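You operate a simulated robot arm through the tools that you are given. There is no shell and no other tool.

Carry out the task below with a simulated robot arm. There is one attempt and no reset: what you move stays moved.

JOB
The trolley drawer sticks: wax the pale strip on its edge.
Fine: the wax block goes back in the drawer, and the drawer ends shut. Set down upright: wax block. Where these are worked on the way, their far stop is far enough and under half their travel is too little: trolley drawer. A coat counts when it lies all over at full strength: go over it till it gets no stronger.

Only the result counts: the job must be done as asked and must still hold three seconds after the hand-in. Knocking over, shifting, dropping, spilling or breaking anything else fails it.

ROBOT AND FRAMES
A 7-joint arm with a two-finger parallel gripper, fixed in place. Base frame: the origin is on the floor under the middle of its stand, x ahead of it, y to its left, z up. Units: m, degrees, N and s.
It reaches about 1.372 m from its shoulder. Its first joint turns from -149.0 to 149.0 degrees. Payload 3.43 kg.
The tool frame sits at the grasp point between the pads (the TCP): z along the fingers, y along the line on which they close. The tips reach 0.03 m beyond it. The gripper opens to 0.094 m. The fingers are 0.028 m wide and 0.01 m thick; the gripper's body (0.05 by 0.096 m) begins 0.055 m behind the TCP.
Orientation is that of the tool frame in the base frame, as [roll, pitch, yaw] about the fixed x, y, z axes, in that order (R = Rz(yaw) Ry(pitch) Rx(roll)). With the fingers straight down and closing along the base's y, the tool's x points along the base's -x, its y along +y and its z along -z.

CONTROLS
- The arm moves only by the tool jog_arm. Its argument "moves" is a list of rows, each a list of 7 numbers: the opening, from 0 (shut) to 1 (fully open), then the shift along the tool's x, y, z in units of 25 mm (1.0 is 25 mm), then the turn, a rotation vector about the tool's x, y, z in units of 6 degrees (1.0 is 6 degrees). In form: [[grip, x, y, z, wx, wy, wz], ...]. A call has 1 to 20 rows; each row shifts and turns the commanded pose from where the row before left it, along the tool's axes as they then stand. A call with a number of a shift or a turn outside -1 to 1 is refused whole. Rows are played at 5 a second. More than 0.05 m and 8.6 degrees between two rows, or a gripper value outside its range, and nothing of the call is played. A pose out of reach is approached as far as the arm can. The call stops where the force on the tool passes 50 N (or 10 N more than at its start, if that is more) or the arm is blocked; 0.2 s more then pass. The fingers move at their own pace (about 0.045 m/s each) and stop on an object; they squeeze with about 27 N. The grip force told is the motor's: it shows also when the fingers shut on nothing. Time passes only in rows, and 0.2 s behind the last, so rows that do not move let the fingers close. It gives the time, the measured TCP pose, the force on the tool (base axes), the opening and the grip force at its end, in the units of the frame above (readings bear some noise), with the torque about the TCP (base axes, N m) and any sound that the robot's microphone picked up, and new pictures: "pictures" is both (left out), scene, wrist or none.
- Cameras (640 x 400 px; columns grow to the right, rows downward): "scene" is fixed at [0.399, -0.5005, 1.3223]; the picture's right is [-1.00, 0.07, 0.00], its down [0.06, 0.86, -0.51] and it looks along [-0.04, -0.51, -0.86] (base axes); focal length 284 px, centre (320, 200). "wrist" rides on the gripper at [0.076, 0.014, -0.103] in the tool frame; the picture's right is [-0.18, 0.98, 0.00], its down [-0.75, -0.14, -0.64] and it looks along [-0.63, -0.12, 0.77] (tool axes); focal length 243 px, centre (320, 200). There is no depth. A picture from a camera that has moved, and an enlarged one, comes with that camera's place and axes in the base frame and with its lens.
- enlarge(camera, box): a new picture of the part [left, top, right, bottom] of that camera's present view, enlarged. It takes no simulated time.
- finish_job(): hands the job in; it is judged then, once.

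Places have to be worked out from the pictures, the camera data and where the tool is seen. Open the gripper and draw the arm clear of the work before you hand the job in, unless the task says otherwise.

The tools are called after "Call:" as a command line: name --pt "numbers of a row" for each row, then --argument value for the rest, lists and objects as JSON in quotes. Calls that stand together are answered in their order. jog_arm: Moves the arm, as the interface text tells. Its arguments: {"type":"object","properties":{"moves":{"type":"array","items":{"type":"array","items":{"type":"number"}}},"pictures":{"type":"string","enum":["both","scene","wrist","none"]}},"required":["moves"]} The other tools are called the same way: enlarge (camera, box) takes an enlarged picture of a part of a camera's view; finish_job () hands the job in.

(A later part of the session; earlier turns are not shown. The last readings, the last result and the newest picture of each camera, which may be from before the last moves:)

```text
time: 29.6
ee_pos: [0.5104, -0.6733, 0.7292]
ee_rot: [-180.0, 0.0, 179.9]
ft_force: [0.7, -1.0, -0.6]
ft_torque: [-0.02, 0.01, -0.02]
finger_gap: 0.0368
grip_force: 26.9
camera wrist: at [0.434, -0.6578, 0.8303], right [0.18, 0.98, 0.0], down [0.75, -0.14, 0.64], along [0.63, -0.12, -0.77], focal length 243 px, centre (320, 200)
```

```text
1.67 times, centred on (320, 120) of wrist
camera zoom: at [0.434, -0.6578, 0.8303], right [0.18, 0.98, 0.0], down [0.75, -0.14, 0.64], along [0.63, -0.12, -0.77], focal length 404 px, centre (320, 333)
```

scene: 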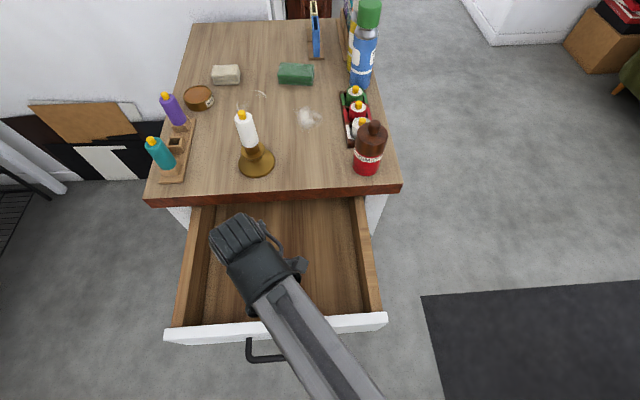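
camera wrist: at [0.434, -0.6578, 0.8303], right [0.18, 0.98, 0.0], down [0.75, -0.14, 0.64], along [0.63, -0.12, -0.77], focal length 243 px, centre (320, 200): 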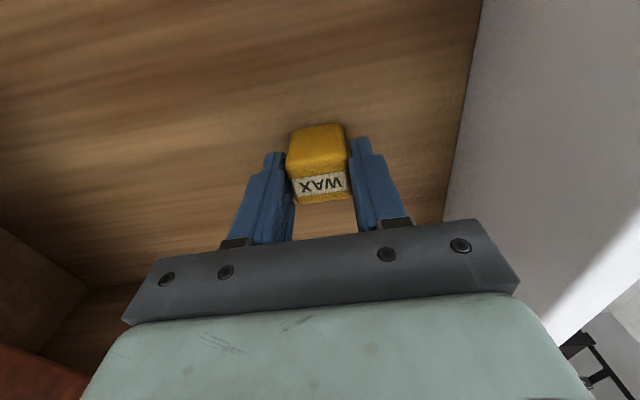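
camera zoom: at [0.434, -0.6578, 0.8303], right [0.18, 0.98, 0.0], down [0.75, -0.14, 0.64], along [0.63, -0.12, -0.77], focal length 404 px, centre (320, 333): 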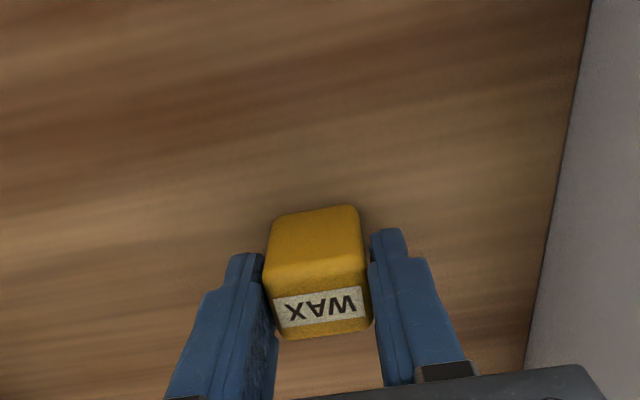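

The wax block is held (gap 36.8 mm). I'll lift it clear of the drawer walls and look again at the strip with a tight zoom.

Call:
jog_arm --pt "0.0 0 0 -0.5 0 0 0" --pt "0.0 0 0 -1 0 0 0" --pt "0.0 0 0 -1 0 0 0" --pt "0.0 0 0 -1 0 0 0" --pt "0.0 0 0 -1 0 0 0" --pt "0.0 0 0 -1 0 0 0"

Call:
enlarge --camera "scene" --box '[340, 190, 400, 330]'

Call:
enlarge --camera "scene" --box '[345, 215, 390, 260]'

Call:
enlarge --camera "scene" --box '[345, 270, 395, 320]'

```text
time: 31.0
ee_pos: [0.5103, -0.6717, 0.8661]
ee_rot: [180.0, 0.0, -180.0]
ft_force: [0.4, 0.1, -0.3]
ft_torque: [0.0, 0.0, -0.02]
finger_gap: 0.0329
grip_force: 27.5
camera wrist: at [0.4343, -0.658, 0.9679], right [0.18, 0.98, 0.0], down [0.75, -0.14, 0.64], along [0.63, -0.12, -0.77], focal length 243 px, centre (320, 200)
```

scene: 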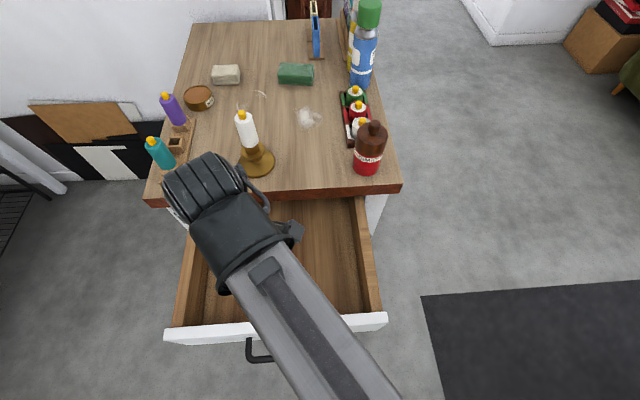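
wrist: 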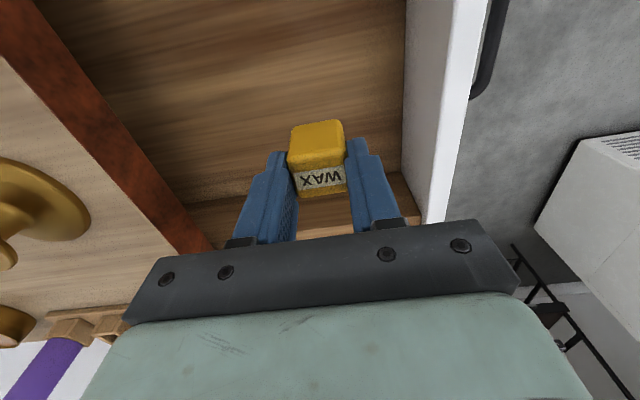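

```text
2.86 times, centred on (370, 260) of scene
camera zoom: at [0.399, -0.5005, 1.3223], right [-1.0, 0.07, 0.0], down [0.06, 0.86, -0.51], along [-0.04, -0.51, -0.86], focal length 812 px, centre (177, 29)
```

zoom: 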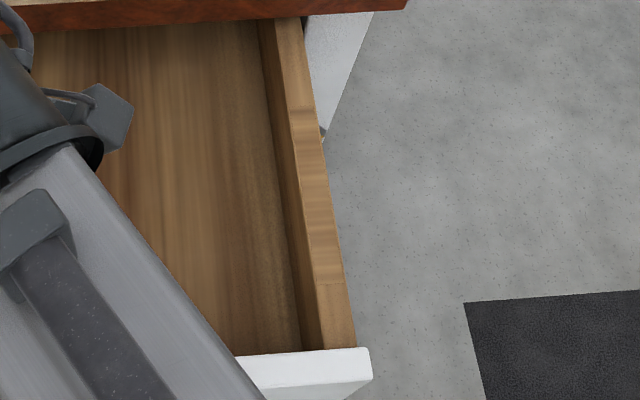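

```text
8.89 times, centred on (368, 238) of scene
camera zoom: at [0.399, -0.5005, 1.3223], right [-1.0, 0.07, 0.0], down [0.06, 0.86, -0.51], along [-0.04, -0.51, -0.86], focal length 2525 px, centre (-102, -133)
```

zoom: 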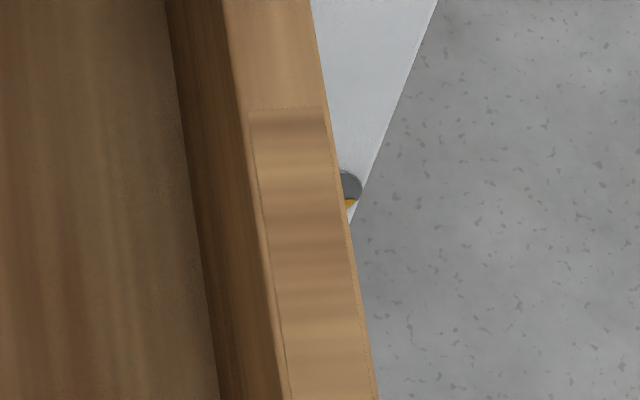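

```text
8.00 times, centred on (370, 295) of scene
camera zoom: at [0.399, -0.5005, 1.3223], right [-1.0, 0.07, 0.0], down [0.06, 0.86, -0.51], along [-0.04, -0.51, -0.86], focal length 2273 px, centre (-80, -560)
```

zoom: 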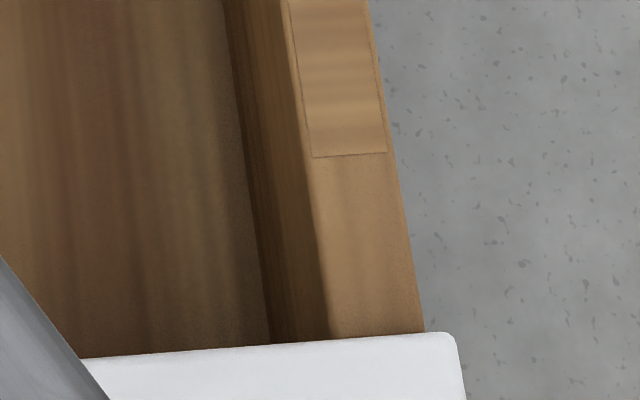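

The strip's corners work out to about x 0.276–0.294, y -0.754 to -0.623 (if the wall top is z≈0.77). I'll carry the block across at this height to hover over the strip and check height with the wrist camera.

Call:
jog_arm --pt "0.0 1 0 0 0 0 0" --pt "0.0 1 0 0 0 0 0" --pt "0.0 1 0 0 0 0 0" --pt "0.0 1 0 0 0 0 0" --pt "0.0 1 0 0 0 0 0" --pt "0.0 1 0 0 0 0 0" --pt "0.0 1 0 0 0 0 0" --pt "0.0 1 0 0 0 0 0" --pt "0.0 1 -0.7 0 0 0 0"

Call:
enlarge --camera "wrist" --box '[150, 0, 490, 240]'

```text
time: 33.0
ee_pos: [0.2857, -0.6906, 0.8656]
ee_rot: [-179.9, -0.1, -180.0]
ft_force: [0.2, -0.7, -0.3]
ft_torque: [0.04, -0.01, -0.02]
finger_gap: 0.0332
grip_force: 26.9
camera wrist: at [0.2094, -0.6758, 0.968], right [0.18, 0.98, 0.0], down [0.75, -0.14, 0.64], along [0.63, -0.12, -0.77], focal length 243 px, centre (320, 200)
```

scene: 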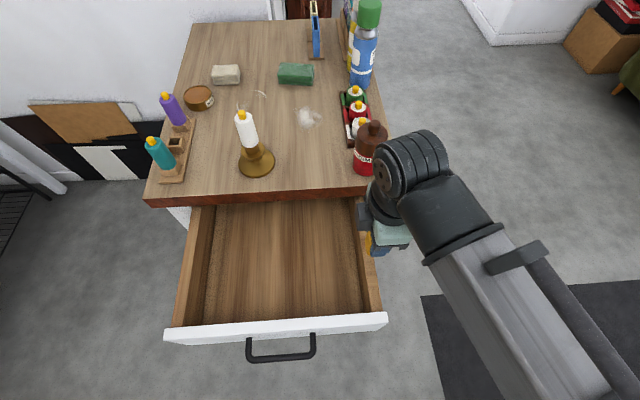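
wrist: 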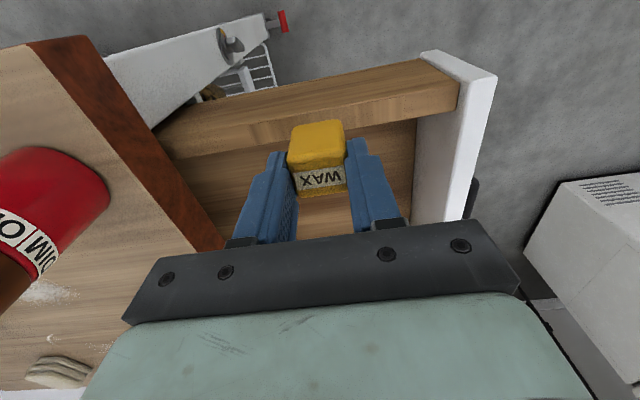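

```text
1.67 times, centred on (320, 120) of wrist
camera zoom: at [0.2094, -0.6758, 0.968], right [0.18, 0.98, 0.0], down [0.75, -0.14, 0.64], along [0.63, -0.12, -0.77], focal length 404 px, centre (320, 333)
```

zoom: 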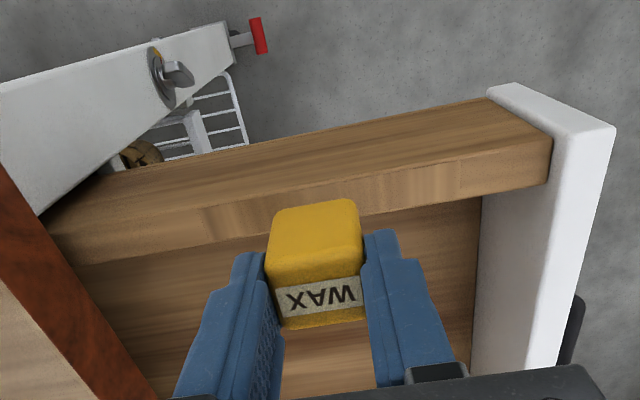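

The block hovers over the wall and the paler strip shows beneath it. I'll zoom in to pin down its ends and the wall height.

Call:
enlarge --camera "wrist" --box '[240, 100, 300, 150]'

Call:
enlarge --camera "wrist" --box '[360, 70, 480, 140]'

Call:
enlarge --camera "scene" --box '[340, 180, 420, 260]'

```text
8.00 times, centred on (270, 125) of wrist
camera zoom: at [0.2094, -0.6758, 0.968], right [0.18, 0.98, 0.0], down [0.75, -0.14, 0.64], along [0.63, -0.12, -0.77], focal length 1941 px, centre (720, 800)
```

zoom: 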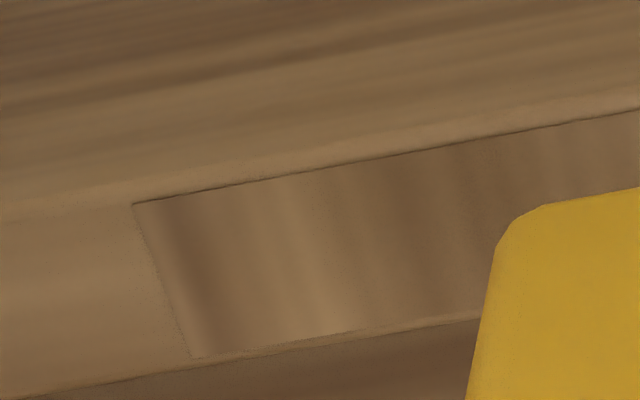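

```text
5.33 times, centred on (420, 105) of wrist
camera zoom: at [0.2094, -0.6758, 0.968], right [0.18, 0.98, 0.0], down [0.75, -0.14, 0.64], along [0.63, -0.12, -0.77], focal length 1294 px, centre (-213, 707)
```

zoom: 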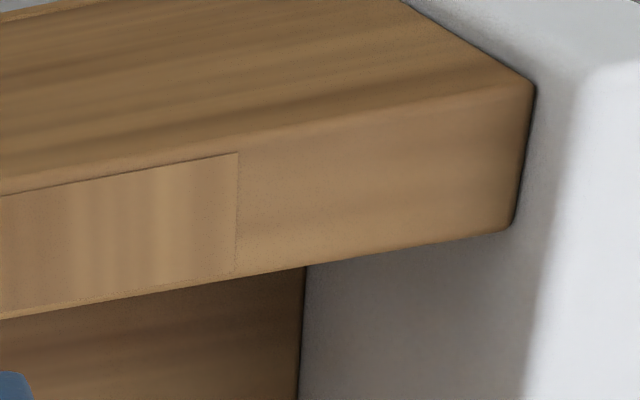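

```text
5.00 times, centred on (380, 220) of scene
camera zoom: at [0.399, -0.5005, 1.3223], right [-1.0, 0.07, 0.0], down [0.06, 0.86, -0.51], along [-0.04, -0.51, -0.86], focal length 1420 px, centre (20, 100)
```

zoom: 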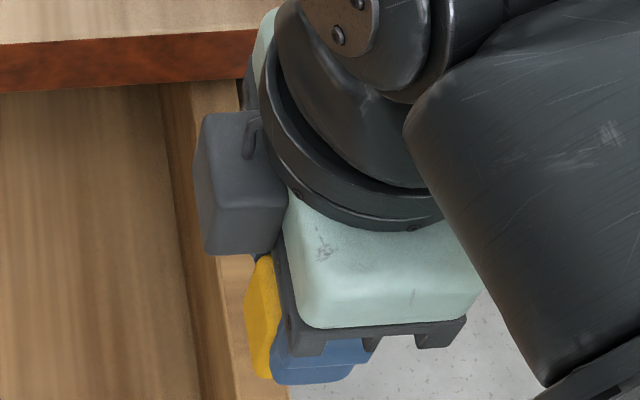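

The strip lies at z≈0.776, x 0.278–0.295, y -0.751 to -0.623, and the block's base is ~43 mm below the TCP. I'll lower it over the strip's middle in small steps and watch for contact.

Call:
jog_arm --pt "0.0 -0.06 0 0.8 0 0 0" --pt "0.0 0 0 0.5 0 0 0" --pt "0.0 0 0 0.16 0 0 0" --pt "0.0 0 0 0.08 0 0 0" --pt "0.0 0 0 0.08 0 0 0" --pictures "wrist"

Call:
enlarge --camera "wrist" --box '[150, 0, 490, 240]'

```text
time: 34.2
ee_pos: [0.2867, -0.69, 0.8254]
ee_rot: [-179.9, 0.0, 180.0]
ft_force: [-0.8, -1.7, 10.4]
ft_torque: [0.09, 0.03, -0.02]
finger_gap: 0.0329
grip_force: 27.2
camera wrist: at [0.2104, -0.675, 0.928], right [0.18, 0.98, 0.0], down [0.75, -0.14, 0.64], along [0.63, -0.12, -0.77], focal length 243 px, centre (320, 200)
```

wrist: 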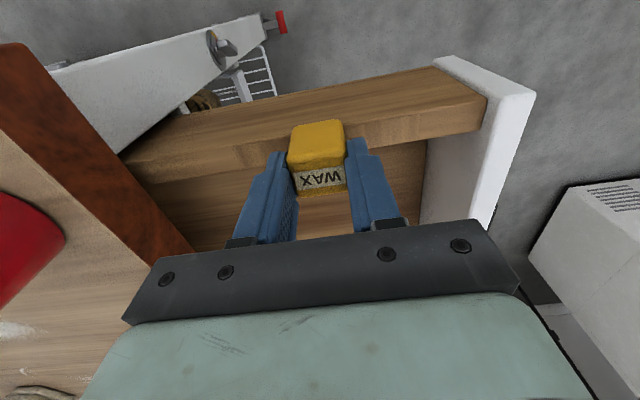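

```text
1.67 times, centred on (320, 120) of wrist
camera zoom: at [0.2104, -0.675, 0.928], right [0.18, 0.98, 0.0], down [0.75, -0.14, 0.64], along [0.63, -0.12, -0.77], focal length 404 px, centre (320, 333)
```

zoom: 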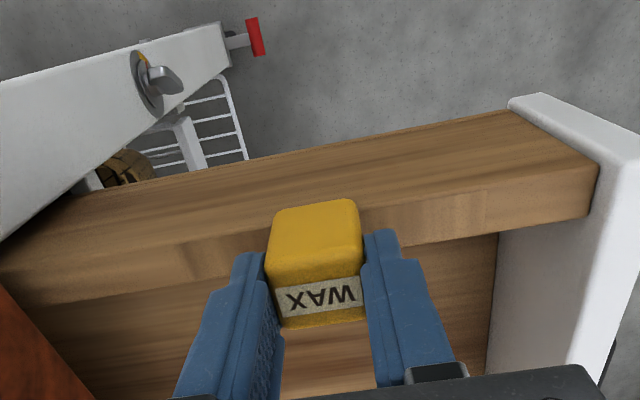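

Contact is made at about 10 N on the strip. I'll rub slowly toward the front end first and check force and effect.

Call:
jog_arm --pt "0.0 0 0.4 0 0 0 0" --pt "0.0 0 0.4 0 0 0 0" --pt "0.0 0 0.4 0 0 0 0" --pt "0.0 0 0.4 0 0 0 0" --pt "0.0 0 0.4 0 0 0 0" --pt "0.0 0 0.4 0 0 0 0" --pt "0.0 0 0.3 0 0 0 0" --pictures "wrist"

Call:
enlarge --camera "wrist" --box '[150, 0, 490, 240]'

```text
time: 35.8
ee_pos: [0.2875, -0.6216, 0.8251]
ee_rot: [-180.0, 0.0, 179.9]
ft_force: [0.1, -6.3, 20.9]
ft_torque: [-0.23, 0.0, -0.03]
finger_gap: 0.033
grip_force: 27.0
camera wrist: at [0.2105, -0.6071, 0.9271], right [0.18, 0.98, 0.0], down [0.75, -0.14, 0.64], along [0.63, -0.12, -0.77], focal length 243 px, centre (320, 200)
```

wrist: 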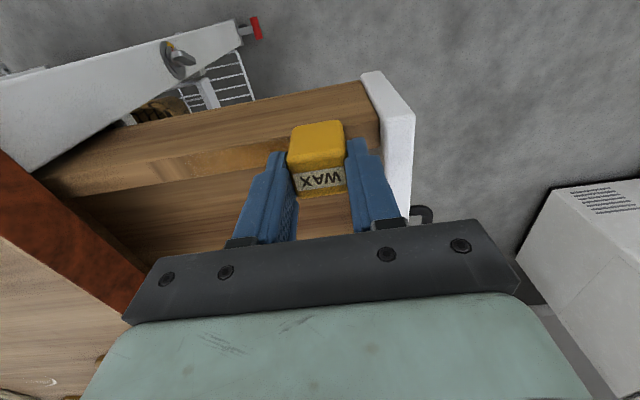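

```text
1.67 times, centred on (320, 120) of wrist
camera zoom: at [0.2105, -0.6071, 0.9271], right [0.18, 0.98, 0.0], down [0.75, -0.14, 0.64], along [0.63, -0.12, -0.77], focal length 404 px, centre (320, 333)
```

zoom: 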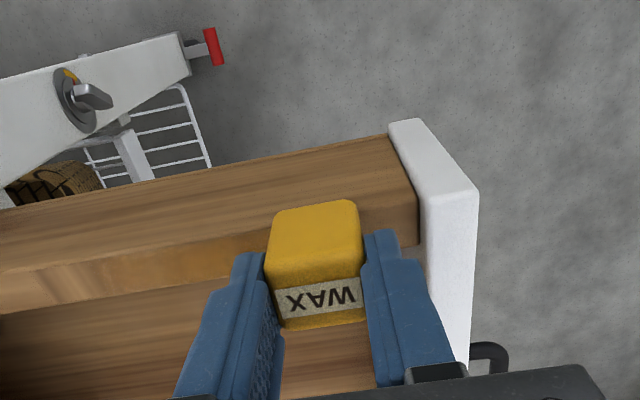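

An amber tint shows where the block has passed, so the coat is going on. Force rose to 21 N at this end, so I'll ease by half a millimetre and sweep back to the rear end.

Call:
jog_arm --pt "0.0 0 0 -0.02 0 0 0" --pt "0.0 0 -0.41 0 0 0 0" --pt "0.0 0 -0.41 0 0 0 0" --pt "0.0 0 -0.41 0 0 0 0" --pt "0.0 0 -0.41 0 0 0 0" --pt "0.0 0 -0.41 0 0 0 0" --pt "0.0 0 -0.41 0 0 0 0" --pt "0.0 0 -0.41 0 0 0 0" --pt "0.0 0 -0.41 0 0 0 0" --pt "0.0 0 -0.41 0 0 0 0" --pt "0.0 0 -0.41 0 0 0 0" --pt "0.0 0 -0.41 0 0 0 0" --pt "0.0 0 -0.41 0 0 0 0" --pt "0.0 0 -0.41 0 0 0 0"

Call:
enlarge --camera "wrist" --box '[150, 0, 490, 240]'

Call:
enlarge --camera "scene" --box '[320, 180, 420, 320]'

```text
time: 38.8
ee_pos: [0.2871, -0.7539, 0.826]
ee_rot: [180.0, 0.1, -180.0]
ft_force: [0.1, -0.6, -0.7]
ft_torque: [0.0, 0.0, -0.03]
finger_gap: 0.0333
grip_force: 26.9
camera wrist: at [0.2106, -0.74, 0.9277], right [0.18, 0.98, 0.0], down [0.75, -0.14, 0.64], along [0.63, -0.12, -0.77], focal length 243 px, centre (320, 200)
```

scene: 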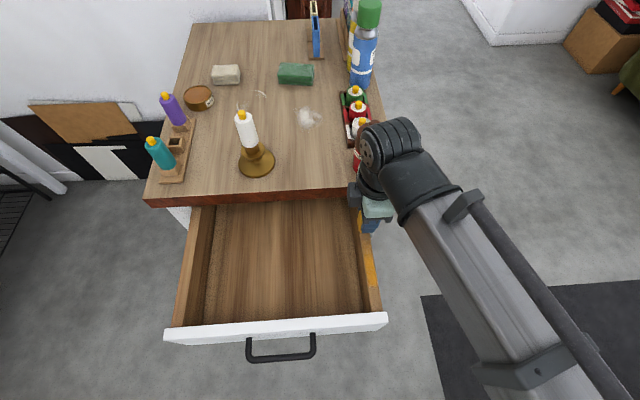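
wrist: 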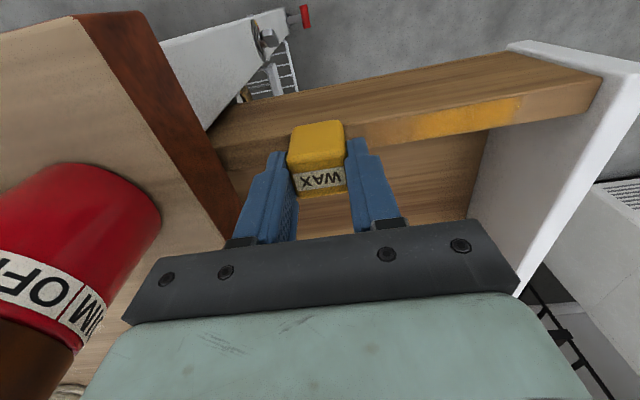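

```text
1.67 times, centred on (320, 120) of wrist
camera zoom: at [0.2106, -0.74, 0.9277], right [0.18, 0.98, 0.0], down [0.75, -0.14, 0.64], along [0.63, -0.12, -0.77], focal length 404 px, centre (320, 333)
```

zoom: 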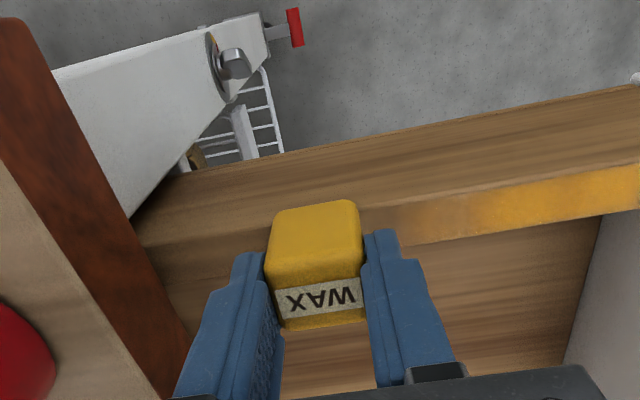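

```text
2.86 times, centred on (370, 250) of scene
camera zoom: at [0.399, -0.5005, 1.3223], right [-1.0, 0.07, 0.0], down [0.06, 0.86, -0.51], along [-0.04, -0.51, -0.86], focal length 812 px, centre (177, 57)
```

zoom: 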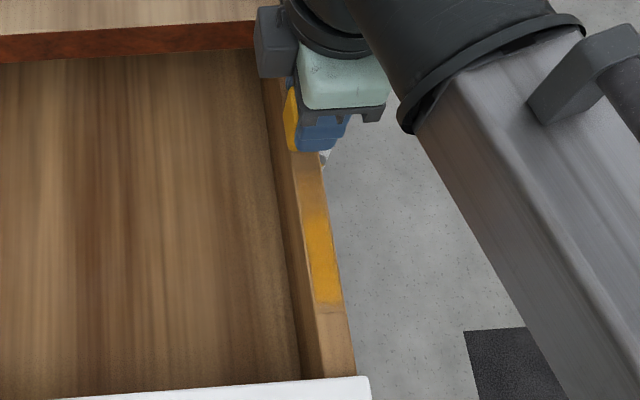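

Contact was lost toward the rear (wall height varies by about 1 mm), so the coat fades there. I'll press down in small steps here until I feel about 10–15 N.

Call:
jog_arm --pt "0.0 0 0 0.03 0 0 0" --pt "0.0 0 0 0.03 0 0 0" --pt "0.0 0 0 0 0 0 0" --pictures "none"

```text
time: 39.6
ee_pos: [0.2871, -0.7534, 0.8256]
ee_rot: [-179.8, 0.0, -179.9]
ft_force: [-0.5, 0.1, 16.1]
ft_torque: [0.02, 0.07, 0.02]
finger_gap: 0.0326
grip_force: 26.8
```

Now 16 N at the rear end. I'll sweep forward over the whole strip, rising about 1.3 mm along the way to keep the pressure even.

Call:
jog_arm --pt "0.0 0 0.4 -0.004 0 0 0" --pt "0.0 0 0.4 -0.004 0 0 0" --pt "0.0 0 0.4 -0.004 0 0 0" --pt "0.0 0 0.4 -0.004 0 0 0" --pt "0.0 0 0.4 -0.004 0 0 0" --pt "0.0 0 0.4 -0.004 0 0 0" --pictures "none"

Call:
jog_arm --pt "0.0 0 0.4 -0.004 0 0 0" --pt "0.0 0 0.4 -0.004 0 0 0" --pt "0.0 0 0.4 -0.004 0 0 0" --pt "0.0 0 0.4 -0.004 0 0 0" --pt "0.0 0 0.4 -0.004 0 0 0" --pt "0.0 0 0.4 -0.004 0 0 0" --pt "0.0 0 0.4 -0.004 0 0 0"

Call:
enlarge --camera "scene" --box '[320, 180, 420, 320]'

Call:
enlarge --camera "wrist" --box '[0, 0, 490, 240]'

```text
time: 41.0
ee_pos: [0.2881, -0.6936, 0.8257]
ee_rot: [180.0, -0.1, 179.9]
ft_force: [-0.1, -4.1, 12.7]
ft_torque: [-0.15, -0.04, -0.01]
finger_gap: 0.033
grip_force: 27.2
```

```text
time: 42.6
ee_pos: [0.2882, -0.6237, 0.8258]
ee_rot: [179.9, 0.0, 179.9]
ft_force: [-1.0, -0.1, -0.5]
ft_torque: [0.02, -0.02, 0.05]
finger_gap: 0.0332
grip_force: 26.7
camera wrist: at [0.2111, -0.6095, 0.9271], right [0.18, 0.98, 0.0], down [0.75, -0.14, 0.64], along [0.63, -0.12, -0.77], focal length 243 px, centre (320, 200)
```

scene: 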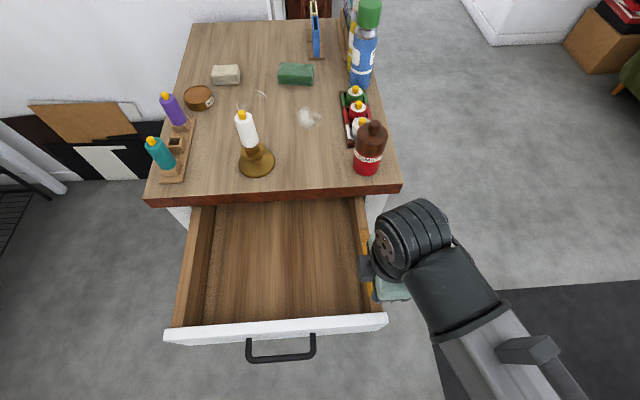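
wrist: 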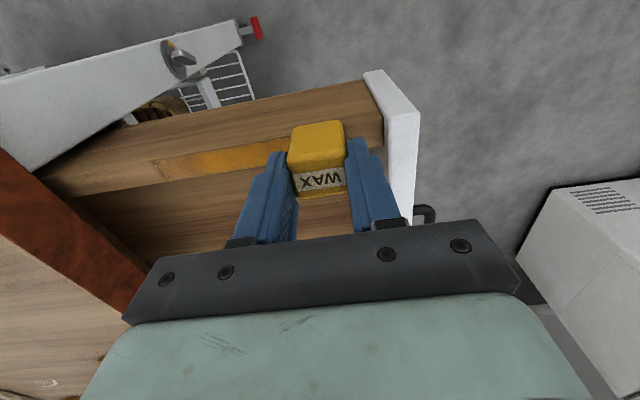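

```text
2.86 times, centred on (370, 250) of scene
camera zoom: at [0.399, -0.5005, 1.3223], right [-1.0, 0.07, 0.0], down [0.06, 0.86, -0.51], along [-0.04, -0.51, -0.86], focal length 812 px, centre (177, 57)
```

zoom: 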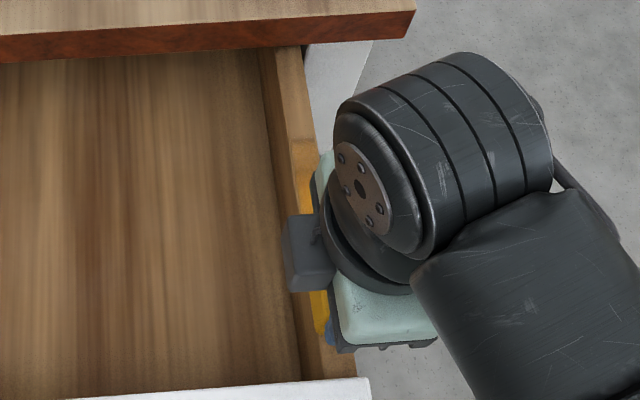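

```text
1.31 times, centred on (245, 120) of wrist
camera zoom: at [0.2111, -0.6095, 0.9271], right [0.18, 0.98, 0.0], down [0.75, -0.14, 0.64], along [0.63, -0.12, -0.77], focal length 317 px, centre (418, 304)
```

zoom: 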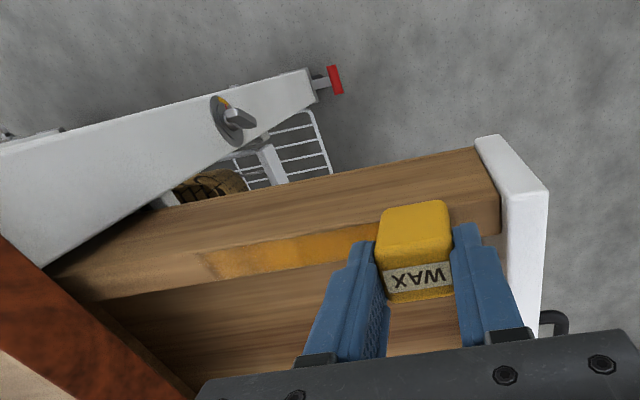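

Contact faded at the front, so the wall is level and the block has simply slid up slightly in the grip earlier. I'll re-press here gently to about 10 N.

Call:
jog_arm --pt "0.0 0 0 0.03 0 0 0" --pt "0.0 0 0 0.02 0 0 0" --pt "0.0 0 0 0 0 0 0" --pictures "none"

```text
time: 43.4
ee_pos: [0.2874, -0.624, 0.8246]
ee_rot: [-180.0, 0.0, -180.0]
ft_force: [1.8, 1.7, 14.7]
ft_torque: [0.15, -0.07, 0.0]
finger_gap: 0.033
grip_force: 27.1
```

14.7 N here. I'll sweep back level, reading force at the middle and at the rear end.

Call:
jog_arm --pt "0.0 0 -0.4 0 0 0 0" --pt "0.0 0 -0.4 0 0 0 0" --pt "0.0 0 -0.4 0 0 0 0" --pt "0.0 0 -0.4 0 0 0 0" --pt "0.0 0 -0.4 0 0 0 0" --pt "0.0 0 -0.4 0 0 0 0" --pictures "none"

Call:
jog_arm --pt "0.0 0 -0.4 0 0 0 0" --pt "0.0 0 -0.4 0 0 0 0" --pt "0.0 0 -0.4 0 0 0 0" --pt "0.0 0 -0.4 0 0 0 0" --pt "0.0 0 -0.4 0 0 0 0" --pt "0.0 0 -0.4 0 0 0 0" --pt "0.0 0 -0.4 0 0 0 0"

Call:
enlarge --camera "scene" --box '[320, 180, 420, 320]'

Call:
enlarge --camera "wrist" --box '[240, 40, 640, 200]'

```text
time: 44.8
ee_pos: [0.2875, -0.6854, 0.8242]
ee_rot: [-179.9, 0.0, 179.9]
ft_force: [-1.6, 3.0, 19.6]
ft_torque: [0.14, 0.05, 0.01]
finger_gap: 0.033
grip_force: 27.5
```

```text
time: 46.4
ee_pos: [0.2863, -0.7556, 0.8248]
ee_rot: [180.0, 0.0, -180.0]
ft_force: [0.2, 3.3, 8.6]
ft_torque: [0.08, -0.03, -0.03]
finger_gap: 0.0332
grip_force: 26.7
camera wrist: at [0.2105, -0.7401, 0.9265], right [0.18, 0.98, 0.0], down [0.75, -0.14, 0.64], along [0.63, -0.12, -0.77], focal length 243 px, centre (320, 200)
```

scene: 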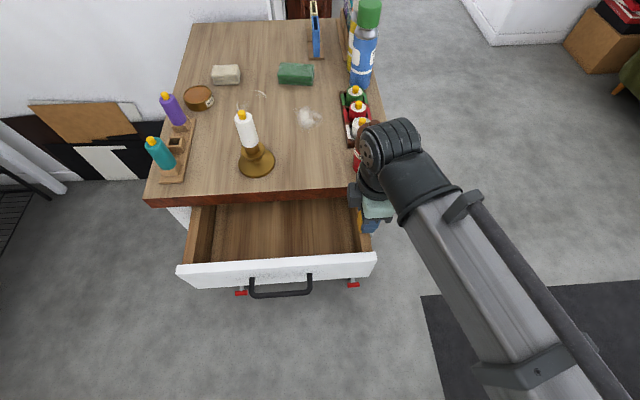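
wrist: 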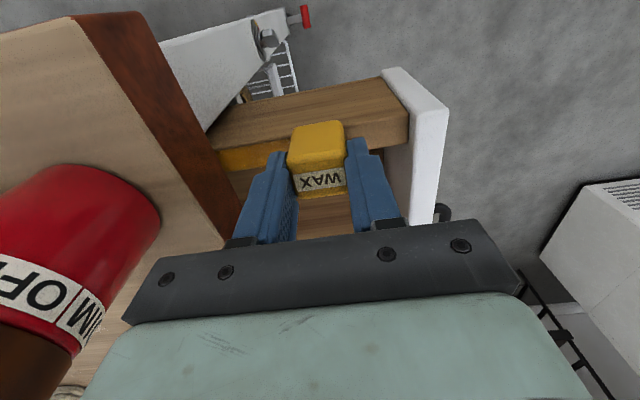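

```text
2.86 times, centred on (370, 250) of scene
camera zoom: at [0.399, -0.5005, 1.3223], right [-1.0, 0.07, 0.0], down [0.06, 0.86, -0.51], along [-0.04, -0.51, -0.86], focal length 812 px, centre (177, 57)
```

zoom: 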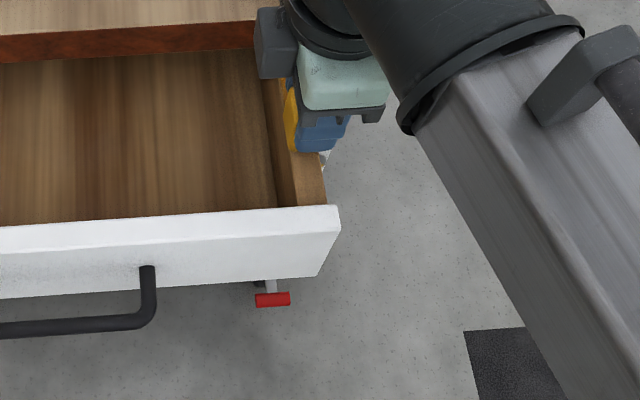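

```text
1.60 times, centred on (440, 120) of wrist
camera zoom: at [0.2105, -0.7401, 0.9265], right [0.18, 0.98, 0.0], down [0.75, -0.14, 0.64], along [0.63, -0.12, -0.77], focal length 388 px, centre (128, 328)
```

zoom: 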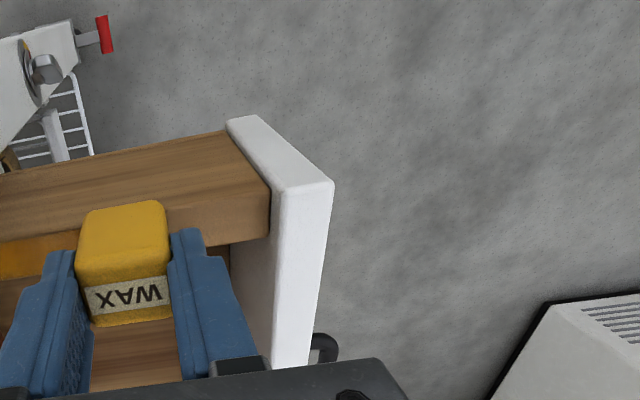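

The light rubbing dragged the drawer inward about 10 cm (it slides more easily now). I'll drag it back out the same way in +y, and from then on press only on the outward stroke against the stop, lifting for the return.

Call:
jog_arm --pt "0.0 0 0.4 0.01 0 0 0" --pt "0.0 0 0.4 0 0 0 0" --pt "0.0 0 0.4 0 0 0 0" --pt "0.0 0 0.4 0 0 0 0" --pt "0.0 0 0.4 0 0 0 0"

```text
time: 47.6
ee_pos: [0.2881, -0.7042, 0.8244]
ee_rot: [180.0, 0.0, 179.9]
ft_force: [-1.1, -3.2, 15.7]
ft_torque: [-0.12, 0.07, -0.03]
finger_gap: 0.0329
grip_force: 26.7
camera wrist: at [0.2111, -0.6892, 0.9264], right [0.18, 0.98, 0.0], down [0.75, -0.14, 0.64], along [0.63, -0.12, -0.77], focal length 243 px, centre (320, 200)
```

scene: 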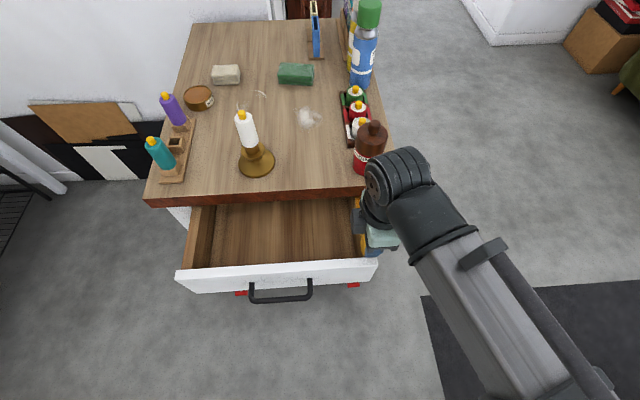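
wrist: 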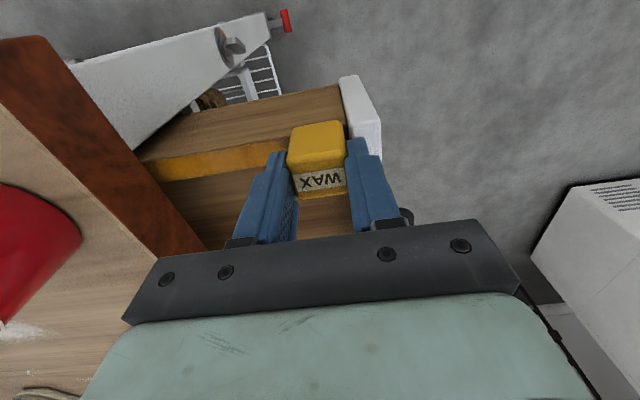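

Now the block slides relative to the drawer instead. I'll lift it, move it inside the drawer over the middle, and push the front panel outward from inside with the finger to bring the drawer back to its stop.

Call:
jog_arm --pt "0.0 0 0 -0.5 0 0 0" --pt "0.0 0 0 -1 0 0 0" --pt "0.0 0 0 -0.6 0 0 0" --pt "0.0 -1 -0.3 0 0 0 0" --pt "0.0 -1 -0.3 0 0 0 0" --pt "0.0 -1 0 0 0 0 0" --pt "0.0 -1 0 0 0 0 0" --pt "0.0 -1 0 0 0 0 0" --pt "0.0 -1 0 0 0 0 0" --pt "0.0 -1 0 0 0 0 0"

Call:
enlarge --camera "scene" --box '[320, 180, 420, 320]'

Call:
enlarge --camera "wrist" --box '[150, 0, 490, 240]'

```text
time: 49.8
ee_pos: [0.4619, -0.7203, 0.8772]
ee_rot: [-180.0, 0.0, -180.0]
ft_force: [-0.8, 0.0, -0.4]
ft_torque: [-0.01, -0.01, 0.05]
finger_gap: 0.0328
grip_force: 27.1
camera wrist: at [0.3855, -0.705, 0.9785], right [0.18, 0.98, 0.0], down [0.75, -0.14, 0.64], along [0.63, -0.12, -0.77], focal length 243 px, centre (320, 200)
```

scene: 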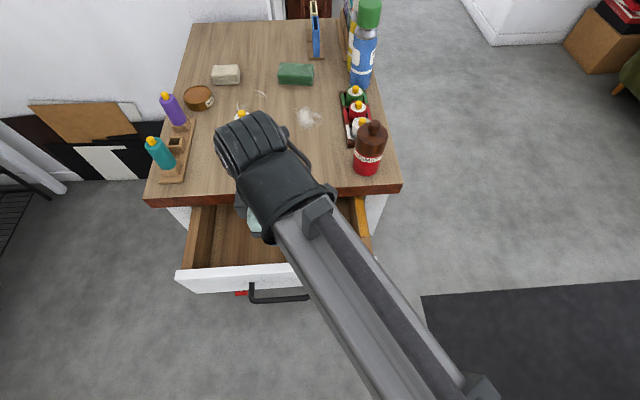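
wrist: 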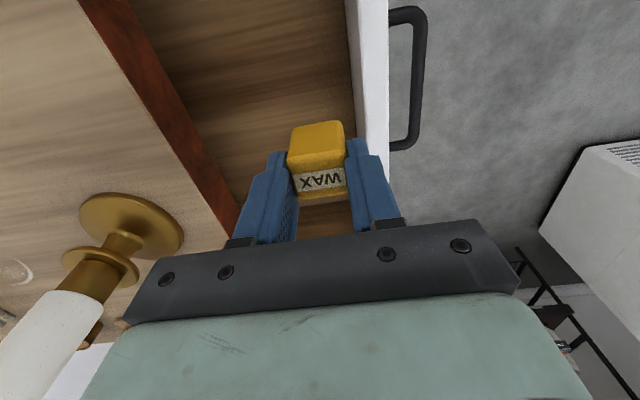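

```text
2.86 times, centred on (370, 250) of scene
camera zoom: at [0.399, -0.5005, 1.3223], right [-1.0, 0.07, 0.0], down [0.06, 0.86, -0.51], along [-0.04, -0.51, -0.86], focal length 812 px, centre (177, 57)
```

zoom: 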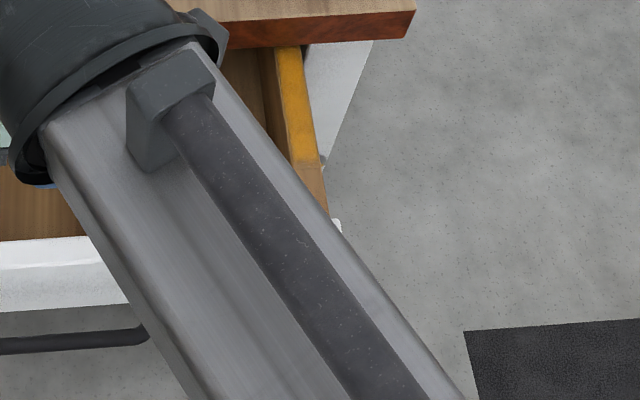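

```text
1.67 times, centred on (320, 120) of wrist
camera zoom: at [0.3855, -0.705, 0.9785], right [0.18, 0.98, 0.0], down [0.75, -0.14, 0.64], along [0.63, -0.12, -0.77], focal length 404 px, centre (320, 333)
```

zoom: 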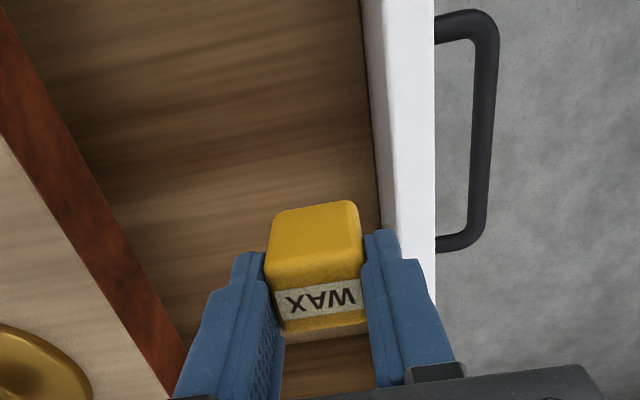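

The panel's inner face is about y≈-0.688. I'll back 20 mm away from it, lower the gripper inside the drawer, then push outward gently.

Call:
jog_arm --pt "0.0 0 -0.8 0 0 0 0" --pt "0.0 0 0 1 0 0 0" --pt "0.0 0 0 1 0 0 0" --pt "0.0 0 0 1 0 0 0" --pt "0.0 0 0 0.7 0 0 0" --pt "0.0 0 0.4 0 0 0 0" --pt "0.0 0 0.4 0 0 0 0" --pt "0.0 0 0.4 0 0 0 0" --pt "0.0 0 0.4 0 0 0 0" --pt "0.0 0 0.4 0 0 0 0"

```text
time: 52.0
ee_pos: [0.4622, -0.6893, 0.7845]
ee_rot: [-180.0, -0.1, -180.0]
ft_force: [-5.1, -3.5, 9.9]
ft_torque: [0.21, -0.03, 0.13]
finger_gap: 0.0329
grip_force: 27.0
camera wrist: at [0.3856, -0.6747, 0.8866], right [0.18, 0.98, 0.0], down [0.75, -0.14, 0.64], along [0.63, -0.12, -0.77], focal length 243 px, centre (320, 200)
```

scene: 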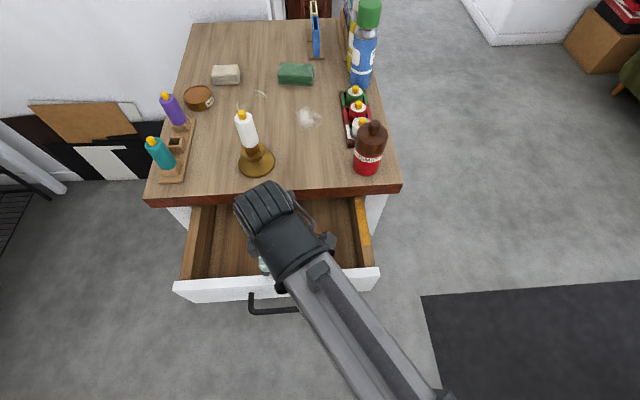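
wrist: 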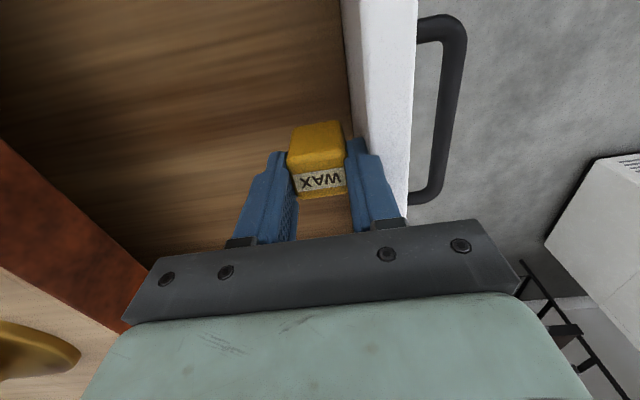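

The drawer moves out with only ~4 N now. I'll keep pushing until it reaches its stop.

Call:
jog_arm --pt "0.0 0 0.4 0 0 0 0" --pt "0.0 0 0.4 0 0 0 0" --pt "0.0 0 0.4 0 0 0 0" --pt "0.0 0 0.4 0 0 0 0" --pt "0.0 0 0.4 0 0 0 0" --pt "0.0 0 0.4 0 0 0 0" --pt "0.0 0 0.3 0 0 0 0"

```text
time: 53.6
ee_pos: [0.4625, -0.6221, 0.785]
ee_rot: [-180.0, 0.1, 180.0]
ft_force: [-6.4, -4.3, 19.4]
ft_torque: [0.47, 0.01, 0.22]
finger_gap: 0.0327
grip_force: 27.5
camera wrist: at [0.3856, -0.6071, 0.8864], right [0.18, 0.98, 0.0], down [0.75, -0.14, 0.64], along [0.63, -0.12, -0.77], focal length 243 px, centre (320, 200)
```

scene: 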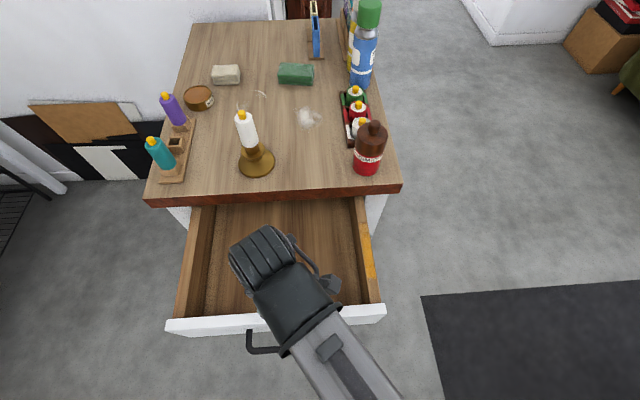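
wrist: 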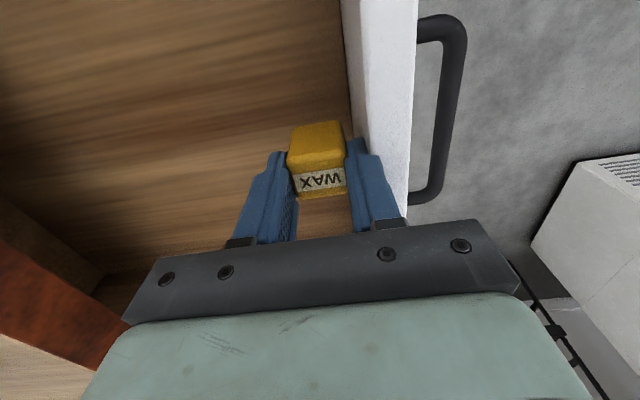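

The drawer is nearly at its stop, though there's an odd 19 N upward load, so I'll raise the gripper a few millimetres and push the last centimetre.

Call:
jog_arm --pt "0.0 0 0 -0.2 0 0 0" --pt "0.0 0 0.3 0 0 0 0" --pt "0.0 0 0.2 0 0 0 0" --pictures "scene"

```text
time: 54.4
ee_pos: [0.463, -0.6105, 0.7892]
ee_rot: [-180.0, 0.0, -179.9]
ft_force: [3.4, -5.0, -2.8]
ft_torque: [-0.14, -0.1, -0.04]
finger_gap: 0.0331
grip_force: 26.7
```

scene: 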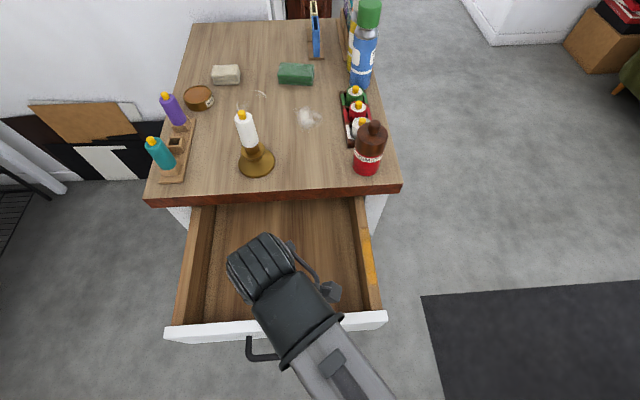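

The drawer's front edge is back at its far-stop position. I'll zoom on the strip to judge the coat so far, then lift the block clear.

Call:
enlarge --camera "scene" --box '[340, 210, 400, 310]'

Call:
jog_arm --pt "0.0 0 -0.6 0 0 0 0" --pt "0.0 0 -0.6 -0.8 0 0 0" --pt "0.0 0 -1 -1 0 0 0" --pt "0.0 0 -1 -1 0 0 0" --pt "0.0 0 -1 -0.6 0 0 0" --pt "0.0 1 -1 0 0 0 0" --pt "0.0 1 -0.6 0 0 0 0" --pt "0.0 1 0 0 0 0 0" --pt "0.0 1 0 0 0 0 0" --pt "0.0 1 0 0 0 0 0" --pt "0.0 1 0 0 0 0 0" --pt "0.0 1 0 0 0 0 0"

Call:
enlarge --camera "wrist" --box '[240, 40, 560, 200]'

```text
4.00 times, centred on (370, 260) of scene
camera zoom: at [0.399, -0.5005, 1.3223], right [-1.0, 0.07, 0.0], down [0.06, 0.86, -0.51], along [-0.04, -0.51, -0.86], focal length 1136 px, centre (120, -40)
```

zoom: 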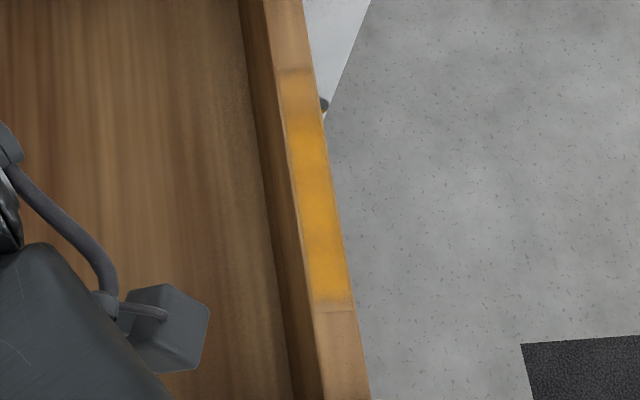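

```text
time: 57.0
ee_pos: [0.2852, -0.7532, 0.8743]
ee_rot: [180.0, 0.0, 180.0]
ft_force: [0.0, 0.5, -1.0]
ft_torque: [0.0, 0.02, 0.0]
finger_gap: 0.0333
grip_force: 27.4
camera wrist: at [0.2102, -0.7396, 0.9751], right [0.18, 0.98, 0.0], down [0.75, -0.14, 0.64], along [0.63, -0.12, -0.77], focal length 243 px, centre (320, 200)
```

scene: 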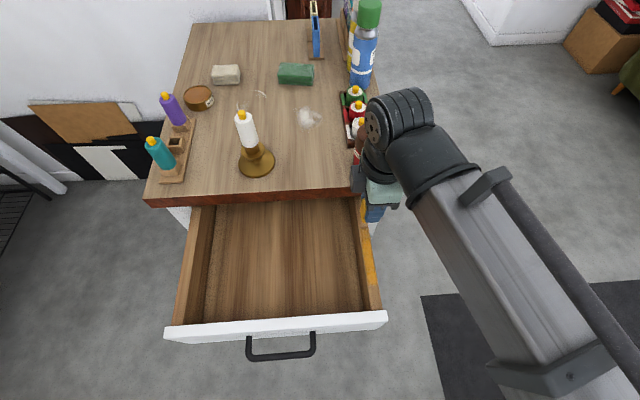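
wrist: 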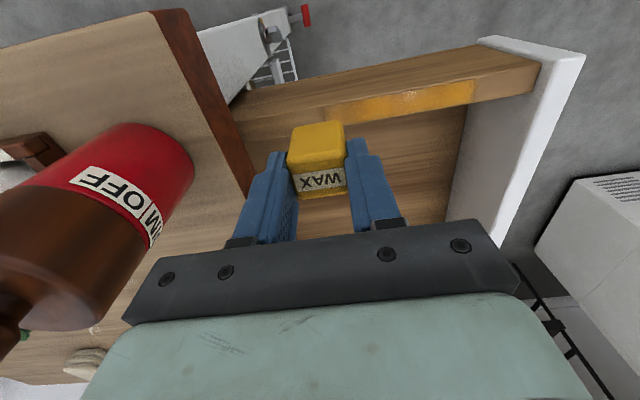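

```text
2.00 times, centred on (400, 120) of wrist
camera zoom: at [0.2102, -0.7396, 0.9751], right [0.18, 0.98, 0.0], down [0.75, -0.14, 0.64], along [0.63, -0.12, -0.77], focal length 485 px, centre (160, 360)
```

zoom: 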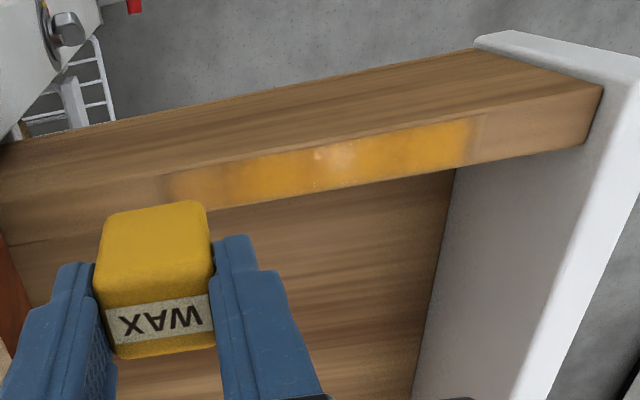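

The coat is strong in the middle but fades over the last ~1 cm at each end. I'll start just beyond the rear end, press lightly, and stroke outward only.

Call:
jog_arm --pt "0.0 -0.1 -0.5 0.6 0 0 0" --pt "0.0 0 0 0.8 0 0 0" --pt "0.0 0 0 0.5 0 0 0" --pt "0.0 0 0 0.05 0 0 0" --pt "0.0 0 0 0.02 0 0 0" --pictures "none"

```text
time: 58.2
ee_pos: [0.29, -0.7658, 0.8244]
ee_rot: [180.0, 0.0, 180.0]
ft_force: [0.6, 0.0, -1.2]
ft_torque: [0.0, 0.0, -0.02]
finger_gap: 0.0331
grip_force: 26.7
```

No contact yet at this height; I'll step down further in half-millimetre steps.

Call:
jog_arm --pt "0.0 0.04 0 0.02 0 0 0" --pt "0.0 0 0 0.02 0 0 0" --pictures "none"

```text
time: 58.8
ee_pos: [0.2894, -0.7677, 0.8249]
ee_rot: [-179.8, 0.2, -179.9]
ft_force: [2.8, -1.5, 12.9]
ft_torque: [0.08, -0.12, 0.03]
finger_gap: 0.0327
grip_force: 27.3
```

12.9 N contact at the rear. Stroking outward to mid-strip and reading the force.

Call:
jog_arm --pt "0.0 0 0.3 0 0 0 0" --pt "0.0 0 0.3 0 0 0 0" --pt "0.0 0 0.3 0 0 0 0" --pt "0.0 0 0.4 0 0 0 0" --pt "0.0 0 0.4 0 0 0 0" --pt "0.0 0 0.4 0 0 0 0" --pt "0.0 0 0.4 0 0 0 0" --pt "0.0 0 0.4 0 0 0 0" --pictures "none"

```text
time: 60.6
ee_pos: [0.288, -0.6952, 0.8242]
ee_rot: [179.9, 0.0, 179.9]
ft_force: [0.7, -5.5, 18.0]
ft_torque: [-0.19, 0.02, 0.06]
finger_gap: 0.0331
grip_force: 26.7
```

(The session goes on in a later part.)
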